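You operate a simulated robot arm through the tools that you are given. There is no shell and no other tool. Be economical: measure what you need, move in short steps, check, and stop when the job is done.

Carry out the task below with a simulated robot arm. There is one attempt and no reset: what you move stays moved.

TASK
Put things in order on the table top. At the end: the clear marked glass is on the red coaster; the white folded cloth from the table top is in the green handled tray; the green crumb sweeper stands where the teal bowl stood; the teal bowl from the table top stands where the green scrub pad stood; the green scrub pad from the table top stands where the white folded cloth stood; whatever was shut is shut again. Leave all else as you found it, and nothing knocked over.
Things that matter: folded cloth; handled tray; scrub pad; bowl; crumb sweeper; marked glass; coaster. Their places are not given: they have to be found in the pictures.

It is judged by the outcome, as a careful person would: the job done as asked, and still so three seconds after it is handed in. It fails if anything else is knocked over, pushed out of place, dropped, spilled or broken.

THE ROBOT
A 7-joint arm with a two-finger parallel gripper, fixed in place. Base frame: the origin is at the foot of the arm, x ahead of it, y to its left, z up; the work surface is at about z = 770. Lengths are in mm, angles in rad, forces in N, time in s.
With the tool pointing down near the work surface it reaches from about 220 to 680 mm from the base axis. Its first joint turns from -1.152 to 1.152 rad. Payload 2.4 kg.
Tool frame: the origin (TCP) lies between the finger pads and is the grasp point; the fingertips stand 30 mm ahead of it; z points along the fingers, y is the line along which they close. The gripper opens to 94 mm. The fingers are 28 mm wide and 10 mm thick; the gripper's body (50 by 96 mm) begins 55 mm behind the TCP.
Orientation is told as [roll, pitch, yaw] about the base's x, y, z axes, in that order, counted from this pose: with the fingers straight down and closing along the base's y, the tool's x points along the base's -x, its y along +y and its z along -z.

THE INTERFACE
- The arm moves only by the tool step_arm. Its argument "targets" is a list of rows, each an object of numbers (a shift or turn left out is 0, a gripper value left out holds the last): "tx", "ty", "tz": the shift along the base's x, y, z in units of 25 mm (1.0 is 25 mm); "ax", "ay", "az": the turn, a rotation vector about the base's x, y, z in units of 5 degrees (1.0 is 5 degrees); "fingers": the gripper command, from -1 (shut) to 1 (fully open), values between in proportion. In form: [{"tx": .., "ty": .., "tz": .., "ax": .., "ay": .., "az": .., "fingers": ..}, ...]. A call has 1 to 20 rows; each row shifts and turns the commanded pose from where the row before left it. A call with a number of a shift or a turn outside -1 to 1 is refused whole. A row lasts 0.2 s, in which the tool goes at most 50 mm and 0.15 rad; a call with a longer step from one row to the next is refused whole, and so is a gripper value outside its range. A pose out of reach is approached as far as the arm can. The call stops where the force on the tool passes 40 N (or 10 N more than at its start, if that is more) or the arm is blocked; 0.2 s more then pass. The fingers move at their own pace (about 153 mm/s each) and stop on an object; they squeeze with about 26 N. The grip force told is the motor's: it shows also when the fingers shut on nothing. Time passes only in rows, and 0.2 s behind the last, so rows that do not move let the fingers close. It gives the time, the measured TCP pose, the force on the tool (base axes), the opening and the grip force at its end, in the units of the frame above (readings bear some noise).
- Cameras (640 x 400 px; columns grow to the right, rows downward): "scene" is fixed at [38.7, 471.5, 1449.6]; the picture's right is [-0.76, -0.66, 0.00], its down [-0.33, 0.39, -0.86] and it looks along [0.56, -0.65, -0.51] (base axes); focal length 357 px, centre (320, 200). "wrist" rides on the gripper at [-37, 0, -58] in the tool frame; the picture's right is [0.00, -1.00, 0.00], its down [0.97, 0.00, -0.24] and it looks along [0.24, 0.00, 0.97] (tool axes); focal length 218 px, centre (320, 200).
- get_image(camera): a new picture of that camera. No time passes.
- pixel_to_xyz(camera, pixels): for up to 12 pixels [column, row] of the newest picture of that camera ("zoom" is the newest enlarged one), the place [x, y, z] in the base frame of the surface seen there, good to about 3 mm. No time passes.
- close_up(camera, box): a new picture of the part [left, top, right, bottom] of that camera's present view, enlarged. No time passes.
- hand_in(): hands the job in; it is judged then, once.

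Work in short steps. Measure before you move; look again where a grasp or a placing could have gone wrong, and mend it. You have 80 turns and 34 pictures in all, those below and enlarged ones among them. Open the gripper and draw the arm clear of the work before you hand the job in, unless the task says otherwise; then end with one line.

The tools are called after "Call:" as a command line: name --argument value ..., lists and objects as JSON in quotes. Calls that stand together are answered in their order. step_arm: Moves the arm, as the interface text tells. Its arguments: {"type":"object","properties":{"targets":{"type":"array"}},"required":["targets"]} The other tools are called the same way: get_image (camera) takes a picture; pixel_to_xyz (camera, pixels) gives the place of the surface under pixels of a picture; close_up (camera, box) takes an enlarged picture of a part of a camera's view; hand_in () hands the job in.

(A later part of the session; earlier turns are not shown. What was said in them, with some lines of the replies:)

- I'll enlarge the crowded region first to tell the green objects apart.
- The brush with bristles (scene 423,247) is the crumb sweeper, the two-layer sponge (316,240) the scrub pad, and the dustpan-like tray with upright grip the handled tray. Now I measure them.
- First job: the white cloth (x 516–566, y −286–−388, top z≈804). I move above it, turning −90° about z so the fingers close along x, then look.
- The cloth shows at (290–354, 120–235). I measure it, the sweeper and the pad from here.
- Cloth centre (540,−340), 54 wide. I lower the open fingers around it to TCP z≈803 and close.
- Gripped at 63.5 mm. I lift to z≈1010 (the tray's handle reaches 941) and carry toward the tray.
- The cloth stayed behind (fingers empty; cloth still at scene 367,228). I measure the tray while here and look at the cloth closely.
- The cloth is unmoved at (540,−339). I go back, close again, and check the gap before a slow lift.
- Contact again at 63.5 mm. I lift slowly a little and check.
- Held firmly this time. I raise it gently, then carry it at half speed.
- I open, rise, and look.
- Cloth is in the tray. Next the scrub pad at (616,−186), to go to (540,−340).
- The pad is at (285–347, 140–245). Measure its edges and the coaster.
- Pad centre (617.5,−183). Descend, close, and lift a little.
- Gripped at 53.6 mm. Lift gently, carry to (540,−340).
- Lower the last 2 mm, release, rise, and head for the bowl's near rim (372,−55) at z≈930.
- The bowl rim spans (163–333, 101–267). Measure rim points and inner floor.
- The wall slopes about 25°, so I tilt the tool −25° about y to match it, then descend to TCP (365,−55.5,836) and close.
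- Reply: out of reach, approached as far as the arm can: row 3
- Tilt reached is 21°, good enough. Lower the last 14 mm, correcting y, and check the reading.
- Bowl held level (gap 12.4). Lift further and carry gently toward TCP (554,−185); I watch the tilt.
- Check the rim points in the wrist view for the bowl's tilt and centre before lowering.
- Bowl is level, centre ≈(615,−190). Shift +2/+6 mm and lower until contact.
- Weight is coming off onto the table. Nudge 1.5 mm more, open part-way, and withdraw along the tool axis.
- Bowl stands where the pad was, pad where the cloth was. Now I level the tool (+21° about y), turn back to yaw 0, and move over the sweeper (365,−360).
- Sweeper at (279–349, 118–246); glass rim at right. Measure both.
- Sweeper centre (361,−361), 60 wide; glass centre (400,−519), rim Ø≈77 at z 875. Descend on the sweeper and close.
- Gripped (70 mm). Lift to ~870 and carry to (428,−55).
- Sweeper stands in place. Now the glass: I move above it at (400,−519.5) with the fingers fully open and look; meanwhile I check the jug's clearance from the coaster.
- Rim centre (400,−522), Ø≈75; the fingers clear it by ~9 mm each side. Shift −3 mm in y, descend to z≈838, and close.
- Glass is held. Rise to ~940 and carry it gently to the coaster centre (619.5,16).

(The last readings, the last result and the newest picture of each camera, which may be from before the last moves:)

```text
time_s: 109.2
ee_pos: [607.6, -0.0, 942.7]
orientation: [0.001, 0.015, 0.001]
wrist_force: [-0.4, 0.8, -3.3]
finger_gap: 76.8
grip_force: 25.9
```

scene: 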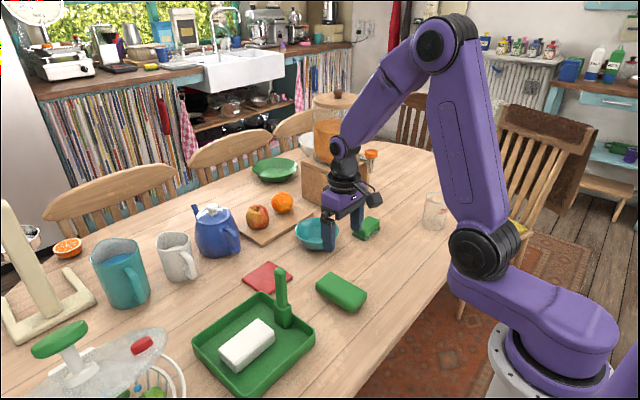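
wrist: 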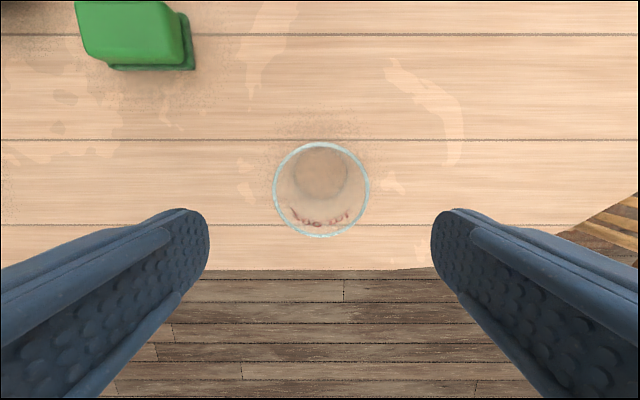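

Call:
step_arm --targets '[{"ty": 0.32, "tx": 0.24}, {"ty": 0.32, "tx": 0.24}, {"tz": -0.4}, {"tz": -0.6}, {}]'

Call:
get_image --camera "scene"

Call:
get_image --camera "wrist"

```text
time_s: 110.4
ee_pos: [619.5, 15.2, 914.6]
orientation: [0.001, 0.016, 0.0]
wrist_force: [-0.4, -1.0, -2.8]
finger_gap: 76.6
grip_force: 25.7
```

```text
9 pictures are left
```

scene: 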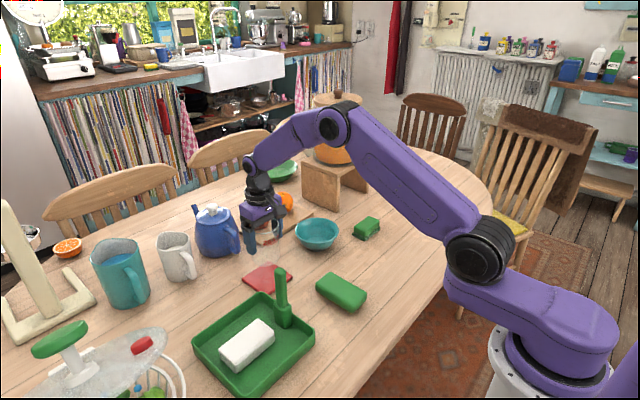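

```text
8 pictures are left
```

wrist: 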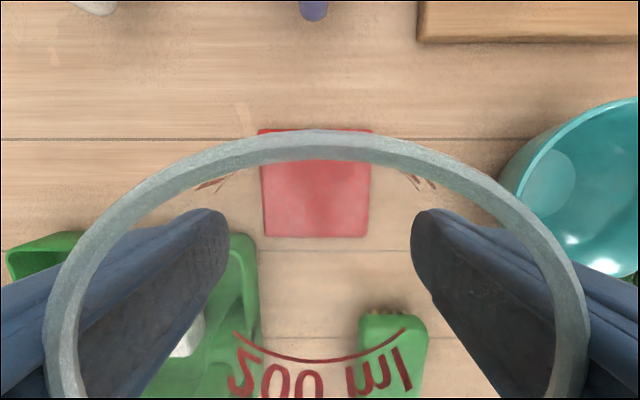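

The coaster is centred under the glass (columns 262–370), jug clear. Lower toward contact at TCP≈853.

Call:
step_arm --targets '[{"tz": -0.4}, {"tz": -0.4}, {"tz": -0.4}, {"tz": -0.4}, {"tz": -0.3}, {"tz": -0.2}, {"tz": -0.15}, {}, {}]'

Call:
step_arm --targets '[{"tz": -0.06}, {}, {"tz": -0.06}, {}]'

```text
time_s: 112.4
ee_pos: [620.4, 16.0, 859.4]
orientation: [0.0, 0.016, -0.001]
wrist_force: [-0.2, 0.5, -2.9]
finger_gap: 76.5
grip_force: 25.6
```

```text
time_s: 113.4
ee_pos: [619.8, 17.9, 857.8]
orientation: [0.002, 0.017, 0.0]
wrist_force: [-0.1, 0.1, -2.7]
finger_gap: 76.7
grip_force: 26.1
```

Call:
step_arm --targets '[{"tz": -0.06}, {}, {"tz": -0.06}, {}]'

Call:
step_arm --targets '[{"tz": -0.05}, {}, {}]'

```text
time_s: 114.4
ee_pos: [620.4, 17.4, 853.9]
orientation: [-0.001, 0.016, -0.001]
wrist_force: [-0.6, 0.2, -4.0]
finger_gap: 76.6
grip_force: 26.0
```

```text
time_s: 115.2
ee_pos: [621.7, 16.4, 853.9]
orientation: [0.0, 0.015, 0.0]
wrist_force: [-1.9, 0.1, 2.6]
finger_gap: 76.4
grip_force: 25.8
```

Force went from −3 to +2.6 N: the glass rests on the coaster. Open and rise straight up.

Call:
step_arm --targets '[{"fingers": 0.8}, {"fingers": 1}, {}, {}, {"tz": 0.3}, {"tz": 0.6}, {"tz": 0.8}, {"tz": 1}, {"tz": 1}, {"tz": 1}, {"tz": 1}, {"tz": 1, "tx": -1}, {"tx": -1}, {"tx": -1}, {"tx": -1}, {"tx": -1}]'

Call:
get_image --camera "scene"

Call:
get_image --camera "wrist"

```text
time_s: 118.6
ee_pos: [496.2, 17.5, 1020.7]
orientation: [0.0, 0.014, 0.0]
wrist_force: [0.6, 0.1, -0.5]
finger_gap: 94.1
grip_force: 0.0
```

```text
7 pictures are left
```

scene: 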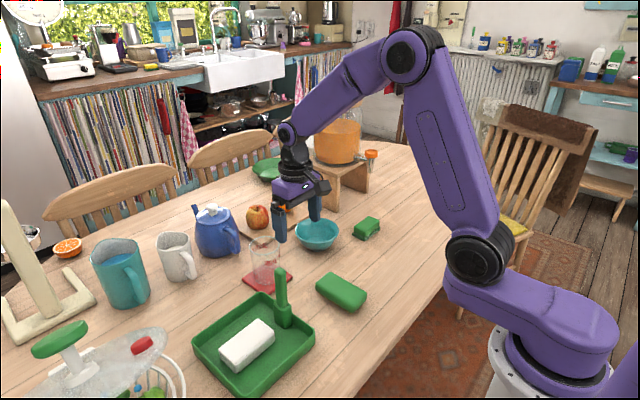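

```text
6 pictures are left
```

wrist: 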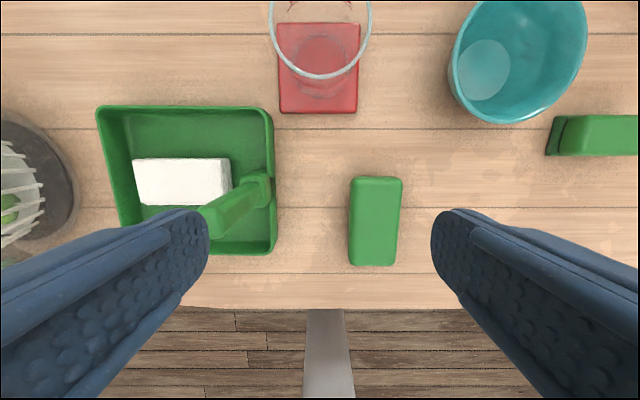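

All items look right. I verify the bowl, sweeper and glass positions, then draw the arm up.

Call:
pixel_to_xyz --camera "wrist" --pixels '[[481, 71], [375, 222], [320, 75], [352, 222], [400, 222], [183, 180], [455, 40], [584, 40]]'

Call:
step_arm --targets '[{"tz": 1, "tx": -0.6}, {"tz": 1, "tx": -0.6}, {"tz": 1, "tx": -0.6}, {"tz": 1, "tx": -0.6}, {"tz": 1, "tx": -0.6}, {"tz": 1}, {"tz": 1}, {}]'

Call:
get_image --camera "scene"

```text
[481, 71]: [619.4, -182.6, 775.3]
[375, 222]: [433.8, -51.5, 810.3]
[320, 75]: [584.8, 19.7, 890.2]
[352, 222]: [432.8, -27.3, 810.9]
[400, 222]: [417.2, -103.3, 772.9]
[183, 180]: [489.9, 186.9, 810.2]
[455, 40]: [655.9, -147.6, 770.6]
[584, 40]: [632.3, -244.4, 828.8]
```

```text
time_s: 120.4
ee_pos: [420.4, 16.5, 1195.7]
orientation: [-0.001, 0.015, 0.0]
wrist_force: [-0.6, 0.4, -0.6]
finger_gap: 94.0
grip_force: 0.0
```

```text
5 pictures are left
```

scene: 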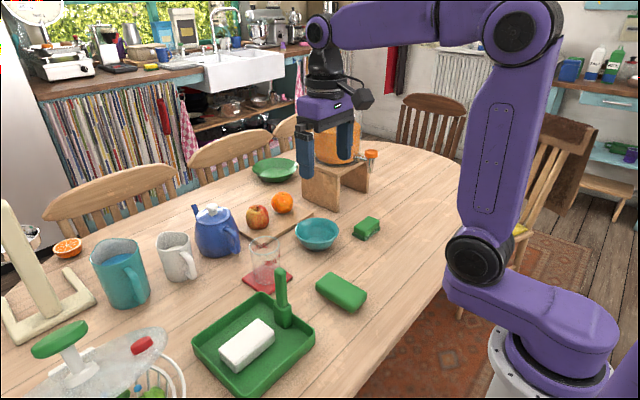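

Every item is in its place, nothing else has moved, and the arm is clear with the gripper open. I hand the job in.

Call:
hand_in

```text
The job is handed in.
```

The job is handed in: the glass is on the red coaster, the cloth is in the green tray, and the sweeper, bowl and scrub pad are at their asked-for places, with nothing knocked over and nothing shut having been opened.
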